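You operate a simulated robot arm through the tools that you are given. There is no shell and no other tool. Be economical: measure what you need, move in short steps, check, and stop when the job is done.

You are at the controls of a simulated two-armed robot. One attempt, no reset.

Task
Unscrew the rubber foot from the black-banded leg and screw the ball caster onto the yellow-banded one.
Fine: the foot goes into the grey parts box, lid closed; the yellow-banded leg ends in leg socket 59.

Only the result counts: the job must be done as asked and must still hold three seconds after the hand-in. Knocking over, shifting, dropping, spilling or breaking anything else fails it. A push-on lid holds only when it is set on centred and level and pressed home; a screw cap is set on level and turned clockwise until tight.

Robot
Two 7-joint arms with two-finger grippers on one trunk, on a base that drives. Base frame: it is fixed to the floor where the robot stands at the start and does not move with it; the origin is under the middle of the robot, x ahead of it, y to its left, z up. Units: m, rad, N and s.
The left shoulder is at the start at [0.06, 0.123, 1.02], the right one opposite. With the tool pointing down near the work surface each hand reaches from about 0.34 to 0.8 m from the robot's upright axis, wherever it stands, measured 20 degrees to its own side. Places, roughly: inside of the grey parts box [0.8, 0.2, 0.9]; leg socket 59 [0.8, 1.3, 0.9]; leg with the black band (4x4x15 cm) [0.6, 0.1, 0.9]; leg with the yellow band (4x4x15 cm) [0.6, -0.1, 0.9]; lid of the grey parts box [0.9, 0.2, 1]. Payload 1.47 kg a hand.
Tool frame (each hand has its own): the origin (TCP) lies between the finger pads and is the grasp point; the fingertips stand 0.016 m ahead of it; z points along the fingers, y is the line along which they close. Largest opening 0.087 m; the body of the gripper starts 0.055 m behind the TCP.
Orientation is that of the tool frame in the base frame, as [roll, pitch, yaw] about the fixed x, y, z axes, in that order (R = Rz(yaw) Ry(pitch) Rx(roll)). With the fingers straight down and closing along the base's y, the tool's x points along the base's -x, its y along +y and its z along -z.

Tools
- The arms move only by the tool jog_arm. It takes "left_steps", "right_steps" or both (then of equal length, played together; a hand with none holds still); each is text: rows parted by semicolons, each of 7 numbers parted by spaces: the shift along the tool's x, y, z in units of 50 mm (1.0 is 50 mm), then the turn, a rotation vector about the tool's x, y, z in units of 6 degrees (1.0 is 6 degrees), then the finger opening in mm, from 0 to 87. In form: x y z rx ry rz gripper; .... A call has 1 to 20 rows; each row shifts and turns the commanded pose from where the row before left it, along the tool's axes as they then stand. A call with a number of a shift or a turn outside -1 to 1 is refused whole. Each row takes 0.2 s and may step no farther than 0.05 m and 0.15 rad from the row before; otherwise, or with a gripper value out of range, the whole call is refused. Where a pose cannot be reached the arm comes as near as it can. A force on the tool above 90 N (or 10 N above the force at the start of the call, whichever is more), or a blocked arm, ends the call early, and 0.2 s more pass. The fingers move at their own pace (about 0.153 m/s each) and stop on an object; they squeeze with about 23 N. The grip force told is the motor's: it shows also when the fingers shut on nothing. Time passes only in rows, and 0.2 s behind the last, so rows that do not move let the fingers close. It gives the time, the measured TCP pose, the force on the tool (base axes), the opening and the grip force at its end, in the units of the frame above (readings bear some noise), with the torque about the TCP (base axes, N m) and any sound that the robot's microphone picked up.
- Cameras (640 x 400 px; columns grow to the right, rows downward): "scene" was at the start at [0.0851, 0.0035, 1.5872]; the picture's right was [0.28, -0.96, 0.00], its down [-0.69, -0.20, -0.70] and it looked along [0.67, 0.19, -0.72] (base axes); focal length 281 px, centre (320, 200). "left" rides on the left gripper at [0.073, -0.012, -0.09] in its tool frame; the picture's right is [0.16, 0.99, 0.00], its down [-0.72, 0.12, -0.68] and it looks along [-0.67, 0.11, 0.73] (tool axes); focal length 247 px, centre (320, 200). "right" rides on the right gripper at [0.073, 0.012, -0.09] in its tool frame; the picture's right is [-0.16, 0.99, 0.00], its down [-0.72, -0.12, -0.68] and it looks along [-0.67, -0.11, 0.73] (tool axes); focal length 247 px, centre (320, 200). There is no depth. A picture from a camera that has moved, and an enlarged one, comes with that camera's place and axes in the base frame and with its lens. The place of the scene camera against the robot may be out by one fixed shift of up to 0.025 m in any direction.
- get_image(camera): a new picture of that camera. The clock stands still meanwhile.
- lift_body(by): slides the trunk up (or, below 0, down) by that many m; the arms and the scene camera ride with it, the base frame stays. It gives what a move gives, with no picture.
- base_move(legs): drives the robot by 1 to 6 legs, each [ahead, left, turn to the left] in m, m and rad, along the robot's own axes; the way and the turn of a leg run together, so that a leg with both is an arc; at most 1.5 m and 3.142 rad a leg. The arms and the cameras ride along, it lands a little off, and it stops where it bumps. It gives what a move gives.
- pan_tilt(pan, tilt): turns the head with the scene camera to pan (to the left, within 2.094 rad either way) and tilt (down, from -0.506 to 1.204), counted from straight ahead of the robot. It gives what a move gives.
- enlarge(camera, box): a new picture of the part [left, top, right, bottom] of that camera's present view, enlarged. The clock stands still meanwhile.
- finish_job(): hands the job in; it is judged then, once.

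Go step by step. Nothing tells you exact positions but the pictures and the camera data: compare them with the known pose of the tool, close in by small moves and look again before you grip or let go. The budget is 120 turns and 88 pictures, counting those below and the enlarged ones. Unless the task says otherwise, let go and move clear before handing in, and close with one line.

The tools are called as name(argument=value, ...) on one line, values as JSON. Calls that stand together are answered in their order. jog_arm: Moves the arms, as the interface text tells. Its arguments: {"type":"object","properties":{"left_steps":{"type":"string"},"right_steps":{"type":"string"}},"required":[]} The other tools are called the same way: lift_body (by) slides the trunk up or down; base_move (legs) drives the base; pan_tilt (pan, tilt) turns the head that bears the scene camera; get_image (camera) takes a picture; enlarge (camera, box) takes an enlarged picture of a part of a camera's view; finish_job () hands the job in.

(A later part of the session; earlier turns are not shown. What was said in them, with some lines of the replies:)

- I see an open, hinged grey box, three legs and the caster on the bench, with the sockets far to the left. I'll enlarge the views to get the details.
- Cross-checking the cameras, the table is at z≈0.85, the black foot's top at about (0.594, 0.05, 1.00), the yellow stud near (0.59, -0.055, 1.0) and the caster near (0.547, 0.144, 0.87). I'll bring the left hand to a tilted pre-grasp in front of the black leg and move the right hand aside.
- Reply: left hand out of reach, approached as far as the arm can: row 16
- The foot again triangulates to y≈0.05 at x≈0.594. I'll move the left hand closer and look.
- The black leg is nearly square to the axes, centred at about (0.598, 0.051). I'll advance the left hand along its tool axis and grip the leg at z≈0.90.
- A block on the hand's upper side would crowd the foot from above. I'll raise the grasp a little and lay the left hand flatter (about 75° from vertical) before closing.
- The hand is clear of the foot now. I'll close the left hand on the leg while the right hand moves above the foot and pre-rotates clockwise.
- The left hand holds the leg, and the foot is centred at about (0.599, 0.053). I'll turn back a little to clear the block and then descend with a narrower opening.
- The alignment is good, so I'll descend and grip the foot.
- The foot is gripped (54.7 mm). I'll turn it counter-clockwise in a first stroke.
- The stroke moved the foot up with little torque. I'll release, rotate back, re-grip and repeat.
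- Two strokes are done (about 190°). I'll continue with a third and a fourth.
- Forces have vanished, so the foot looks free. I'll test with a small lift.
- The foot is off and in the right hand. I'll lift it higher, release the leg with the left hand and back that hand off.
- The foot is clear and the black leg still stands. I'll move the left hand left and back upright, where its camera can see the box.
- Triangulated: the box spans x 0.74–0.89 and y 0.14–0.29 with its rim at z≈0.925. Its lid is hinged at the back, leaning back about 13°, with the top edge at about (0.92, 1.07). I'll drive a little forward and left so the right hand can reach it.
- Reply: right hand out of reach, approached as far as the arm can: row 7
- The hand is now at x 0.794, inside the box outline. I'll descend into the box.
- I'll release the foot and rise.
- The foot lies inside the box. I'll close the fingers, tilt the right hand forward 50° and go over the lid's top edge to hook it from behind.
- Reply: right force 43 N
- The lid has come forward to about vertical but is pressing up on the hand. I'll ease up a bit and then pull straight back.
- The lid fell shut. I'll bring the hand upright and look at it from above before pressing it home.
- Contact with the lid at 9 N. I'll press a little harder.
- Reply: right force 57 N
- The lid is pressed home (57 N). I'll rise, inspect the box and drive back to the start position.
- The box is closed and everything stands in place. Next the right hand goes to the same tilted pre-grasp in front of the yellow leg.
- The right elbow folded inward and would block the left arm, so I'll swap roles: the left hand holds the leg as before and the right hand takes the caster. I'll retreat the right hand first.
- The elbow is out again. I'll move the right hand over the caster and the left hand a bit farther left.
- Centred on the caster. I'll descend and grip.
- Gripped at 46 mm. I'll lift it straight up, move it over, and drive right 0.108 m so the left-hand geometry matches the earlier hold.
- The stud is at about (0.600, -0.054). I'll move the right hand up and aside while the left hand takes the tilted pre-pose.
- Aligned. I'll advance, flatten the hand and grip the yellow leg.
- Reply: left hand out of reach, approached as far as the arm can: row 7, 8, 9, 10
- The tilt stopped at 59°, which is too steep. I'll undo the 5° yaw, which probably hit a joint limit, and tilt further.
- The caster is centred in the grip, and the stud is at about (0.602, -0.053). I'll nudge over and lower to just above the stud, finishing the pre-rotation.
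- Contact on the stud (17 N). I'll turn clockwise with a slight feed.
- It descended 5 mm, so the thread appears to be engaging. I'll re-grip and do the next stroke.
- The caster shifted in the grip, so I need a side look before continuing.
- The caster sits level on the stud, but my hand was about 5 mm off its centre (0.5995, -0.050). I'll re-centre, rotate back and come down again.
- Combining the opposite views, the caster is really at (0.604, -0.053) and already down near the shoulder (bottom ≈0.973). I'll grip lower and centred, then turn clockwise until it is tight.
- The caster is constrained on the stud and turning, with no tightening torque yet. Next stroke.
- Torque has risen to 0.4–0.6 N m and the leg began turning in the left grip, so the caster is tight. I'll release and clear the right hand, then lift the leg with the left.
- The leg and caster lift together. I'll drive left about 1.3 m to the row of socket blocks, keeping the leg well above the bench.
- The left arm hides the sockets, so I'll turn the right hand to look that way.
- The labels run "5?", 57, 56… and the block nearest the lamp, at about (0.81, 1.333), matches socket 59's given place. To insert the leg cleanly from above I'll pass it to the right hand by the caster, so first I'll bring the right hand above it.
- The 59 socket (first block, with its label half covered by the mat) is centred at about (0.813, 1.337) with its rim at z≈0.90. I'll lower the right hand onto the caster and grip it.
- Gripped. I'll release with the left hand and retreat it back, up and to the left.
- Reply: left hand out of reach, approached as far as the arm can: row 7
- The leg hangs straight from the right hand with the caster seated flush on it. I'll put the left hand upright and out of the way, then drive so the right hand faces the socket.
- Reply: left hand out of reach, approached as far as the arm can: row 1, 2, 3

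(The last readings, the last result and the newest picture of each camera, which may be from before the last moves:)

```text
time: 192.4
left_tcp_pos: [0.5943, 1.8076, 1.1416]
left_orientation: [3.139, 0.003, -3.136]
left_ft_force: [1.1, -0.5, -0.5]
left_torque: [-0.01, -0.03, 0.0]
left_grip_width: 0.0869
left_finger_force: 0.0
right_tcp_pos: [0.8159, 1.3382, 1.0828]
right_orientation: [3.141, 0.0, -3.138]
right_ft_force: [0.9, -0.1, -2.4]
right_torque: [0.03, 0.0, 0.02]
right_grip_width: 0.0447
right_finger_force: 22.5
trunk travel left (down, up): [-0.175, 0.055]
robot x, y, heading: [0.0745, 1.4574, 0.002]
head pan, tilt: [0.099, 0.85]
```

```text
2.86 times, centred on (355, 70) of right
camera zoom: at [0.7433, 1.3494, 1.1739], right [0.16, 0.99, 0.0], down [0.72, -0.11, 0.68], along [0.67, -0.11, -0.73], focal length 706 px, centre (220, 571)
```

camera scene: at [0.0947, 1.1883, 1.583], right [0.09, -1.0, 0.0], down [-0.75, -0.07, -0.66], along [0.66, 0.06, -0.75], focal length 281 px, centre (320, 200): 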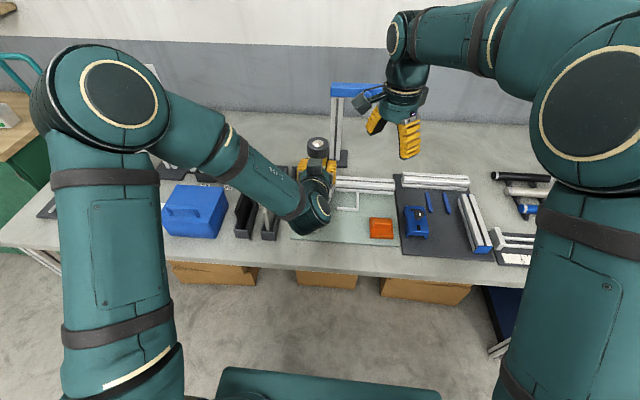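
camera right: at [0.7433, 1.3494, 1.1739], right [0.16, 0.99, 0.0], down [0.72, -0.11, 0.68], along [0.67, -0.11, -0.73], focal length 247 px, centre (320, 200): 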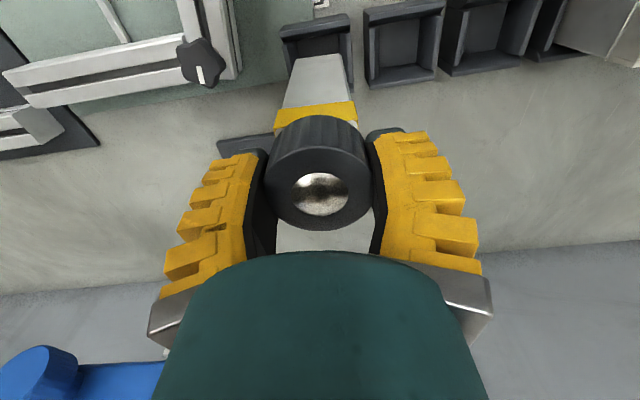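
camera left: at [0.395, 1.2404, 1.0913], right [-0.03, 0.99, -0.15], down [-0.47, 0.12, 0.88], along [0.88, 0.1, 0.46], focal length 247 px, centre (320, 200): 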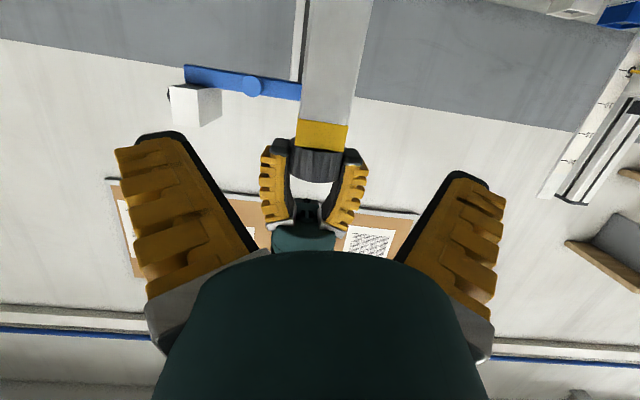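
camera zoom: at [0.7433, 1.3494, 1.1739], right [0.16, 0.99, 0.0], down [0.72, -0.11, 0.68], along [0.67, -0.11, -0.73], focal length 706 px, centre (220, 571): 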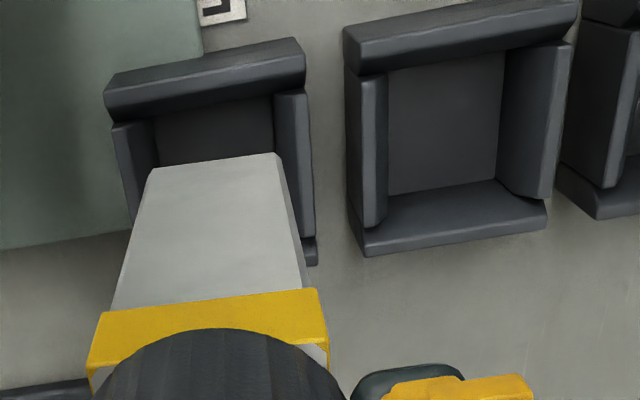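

The leg bottom is centred at about (0.8145, 1.3387), and the socket cavity at about (0.816, 1.3366), roughly 45 mm wide. I'll apply a small correction and a 3° turn, then lower into the mouth.

jog_arm(right_steps="-0.03 -0.04 0 0 0 -0.45 0;0 0 0.3 0 0 0 0;0 0 0.3 0 0 0 0;0 0 0.2 0 0 0 0;0 0 0.1 0 0 0 0;0 0 0.1 0 0 0 0;0 0 0 0 0 0 0")

enlarge(camera="right", box=[250, 0, 460, 140])

```text
time: 194.0
left_tcp_pos: [0.5944, 1.8076, 1.1414]
left_orientation: [3.139, 0.001, -3.135]
left_ft_force: [0.0, -0.6, -0.6]
left_torque: [0.01, 0.02, 0.0]
left_grip_width: 0.0872
left_finger_force: 0.1
right_tcp_pos: [0.8166, 1.3354, 1.034]
right_orientation: [3.141, -0.003, -3.092]
right_ft_force: [0.3, -0.5, -3.4]
right_torque: [0.02, 0.01, 0.0]
right_grip_width: 0.0442
right_finger_force: 23.2
trunk travel left (down, up): [-0.175, 0.055]
robot x, y, heading: [0.0768, 1.4596, 0.002]
head pan, tilt: [0.099, 0.85]
```

```text
2.86 times, centred on (355, 70) of right
camera zoom: at [0.7434, 1.3435, 1.1246], right [0.11, 0.99, 0.0], down [0.73, -0.08, 0.68], along [0.68, -0.07, -0.73], focal length 706 px, centre (220, 571)
```

zoom: 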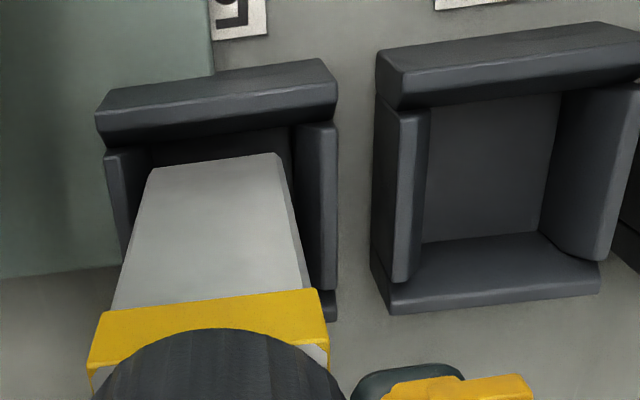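

No contact and the leg bottom is within the walls. I'll continue down gently.

jog_arm(right_steps="0 0 0.12 0 0 0 0;0 0 0.12 0 0 0 0;0 0 0.12 0 0 0 0;0 0 0.12 0 0 0 0;0 0 0.08 0 0 0 0;0 0 0 0 0 0 0")

```text
time: 195.4
left_tcp_pos: [0.5951, 1.8074, 1.1417]
left_orientation: [3.14, 0.003, -3.135]
left_ft_force: [0.7, -0.1, -0.2]
left_torque: [0.01, -0.01, 0.01]
left_grip_width: 0.0866
left_finger_force: 0.0
right_tcp_pos: [0.8153, 1.3352, 1.0068]
right_orientation: [-3.141, 0.0, -3.094]
right_ft_force: [0.6, 0.0, -3.4]
right_torque: [-0.01, -0.04, 0.0]
right_grip_width: 0.0443
right_finger_force: 23.2
trunk travel left (down, up): [-0.175, 0.055]
robot x, y, heading: [0.0748, 1.4592, 0.001]
head pan, tilt: [0.099, 0.85]
```

jog_arm(right_steps="0 0 0.05 0 0 0 0;0 0 0.05 0 0 0 0;0 0 0.04 0 0 0 0;0 0 0 0 0 0 0")

```text
time: 196.4
left_tcp_pos: [0.5936, 1.8081, 1.1418]
left_orientation: [3.139, 0.003, -3.134]
left_ft_force: [0.2, 0.2, -0.6]
left_torque: [-0.03, 0.0, -0.02]
left_grip_width: 0.087
left_finger_force: 0.0
right_tcp_pos: [0.8161, 1.337, 1.0028]
right_orientation: [-3.141, 0.005, -3.092]
right_ft_force: [4.0, -0.9, 21.9]
right_torque: [0.01, -0.06, -0.13]
right_grip_width: 0.0464
right_finger_force: 23.1
trunk travel left (down, up): [-0.175, 0.055]
robot x, y, heading: [0.0762, 1.4618, -0.003]
head pan, tilt: [0.099, 0.85]
```

The leg rests on the socket floor (22 N, bottom ≈0.858). I'll relieve the load, open, rise clear and look.

jog_arm(right_steps="0 0 -0.05 0 0 0 0;0 0 0 0 0 0 56;0 0 0 0 0 0 64;0 0 0 0 0 0 64;0 0 -0.3 0 0 0 64;0 0 -0.7 0 0 0 64;0 0 -0.8 0 0 0 64;0 0 -0.8 0 0 0 64;0.5 0 -0.8 0 0 0 64;0.8 0 0 0 0 0 64;0.8 0 0 0 0 0 64;0 0 0 0 0 0 64")

get_image(camera="right")

```text
time: 199.0
left_tcp_pos: [0.596, 1.8081, 1.141]
left_orientation: [3.14, 0.003, -3.134]
left_ft_force: [0.2, -0.5, 0.0]
left_torque: [-0.01, -0.01, -0.01]
left_grip_width: 0.0871
left_finger_force: 0.2
right_tcp_pos: [0.7144, 1.331, 1.1739]
right_orientation: [-3.14, -0.002, -3.093]
right_ft_force: [-0.1, -0.1, 0.1]
right_torque: [0.0, 0.03, 0.02]
right_grip_width: 0.0682
right_finger_force: 2.8
trunk travel left (down, up): [-0.175, 0.055]
robot x, y, heading: [0.079, 1.4567, 0.003]
head pan, tilt: [0.099, 0.85]
```

```text
2 pictures are left
camera right: at [0.6416, 1.3394, 1.2649], right [0.11, 0.99, 0.0], down [0.73, -0.08, 0.68], along [0.68, -0.07, -0.73], focal length 247 px, centre (320, 200)
```

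right: 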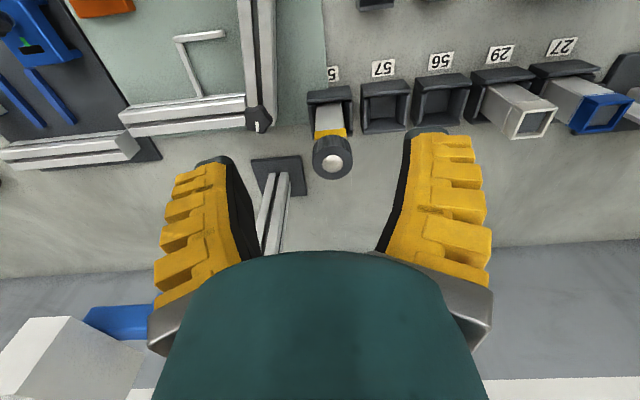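

enlarge(camera="right", box=[310, 45, 460, 185])

```text
2.86 times, centred on (385, 115) of right
camera zoom: at [0.6416, 1.3394, 1.2649], right [0.11, 0.99, 0.0], down [0.73, -0.08, 0.68], along [0.68, -0.07, -0.73], focal length 706 px, centre (134, 443)
```

zoom: 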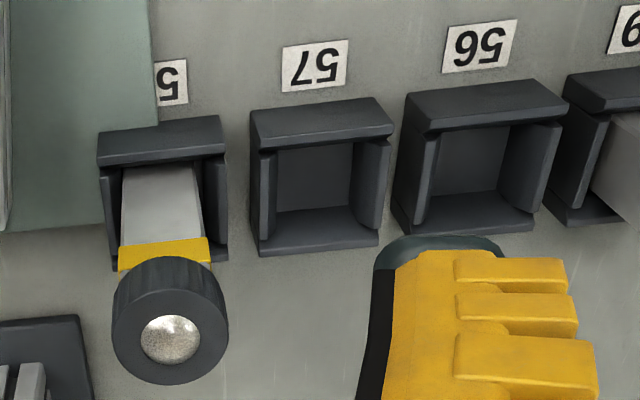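

The yellow-banded leg stands upright in the socket I take to be 59. The mat covers that label's second digit, but its position and the neighbouring labels (57, 56, 29, 27) point to it. The foot is in the closed box, the hands are clear, and I'm handing in.

finish_job()

```text
The job is handed in.
```

I unscrewed the rubber foot and put it in the grey box with the lid pressed shut. I also screwed the ball caster tight onto the yellow-banded leg and stood that leg in the socket I take to be 59. The mat hides that label's second digit, so I went by position and the neighbouring labels.
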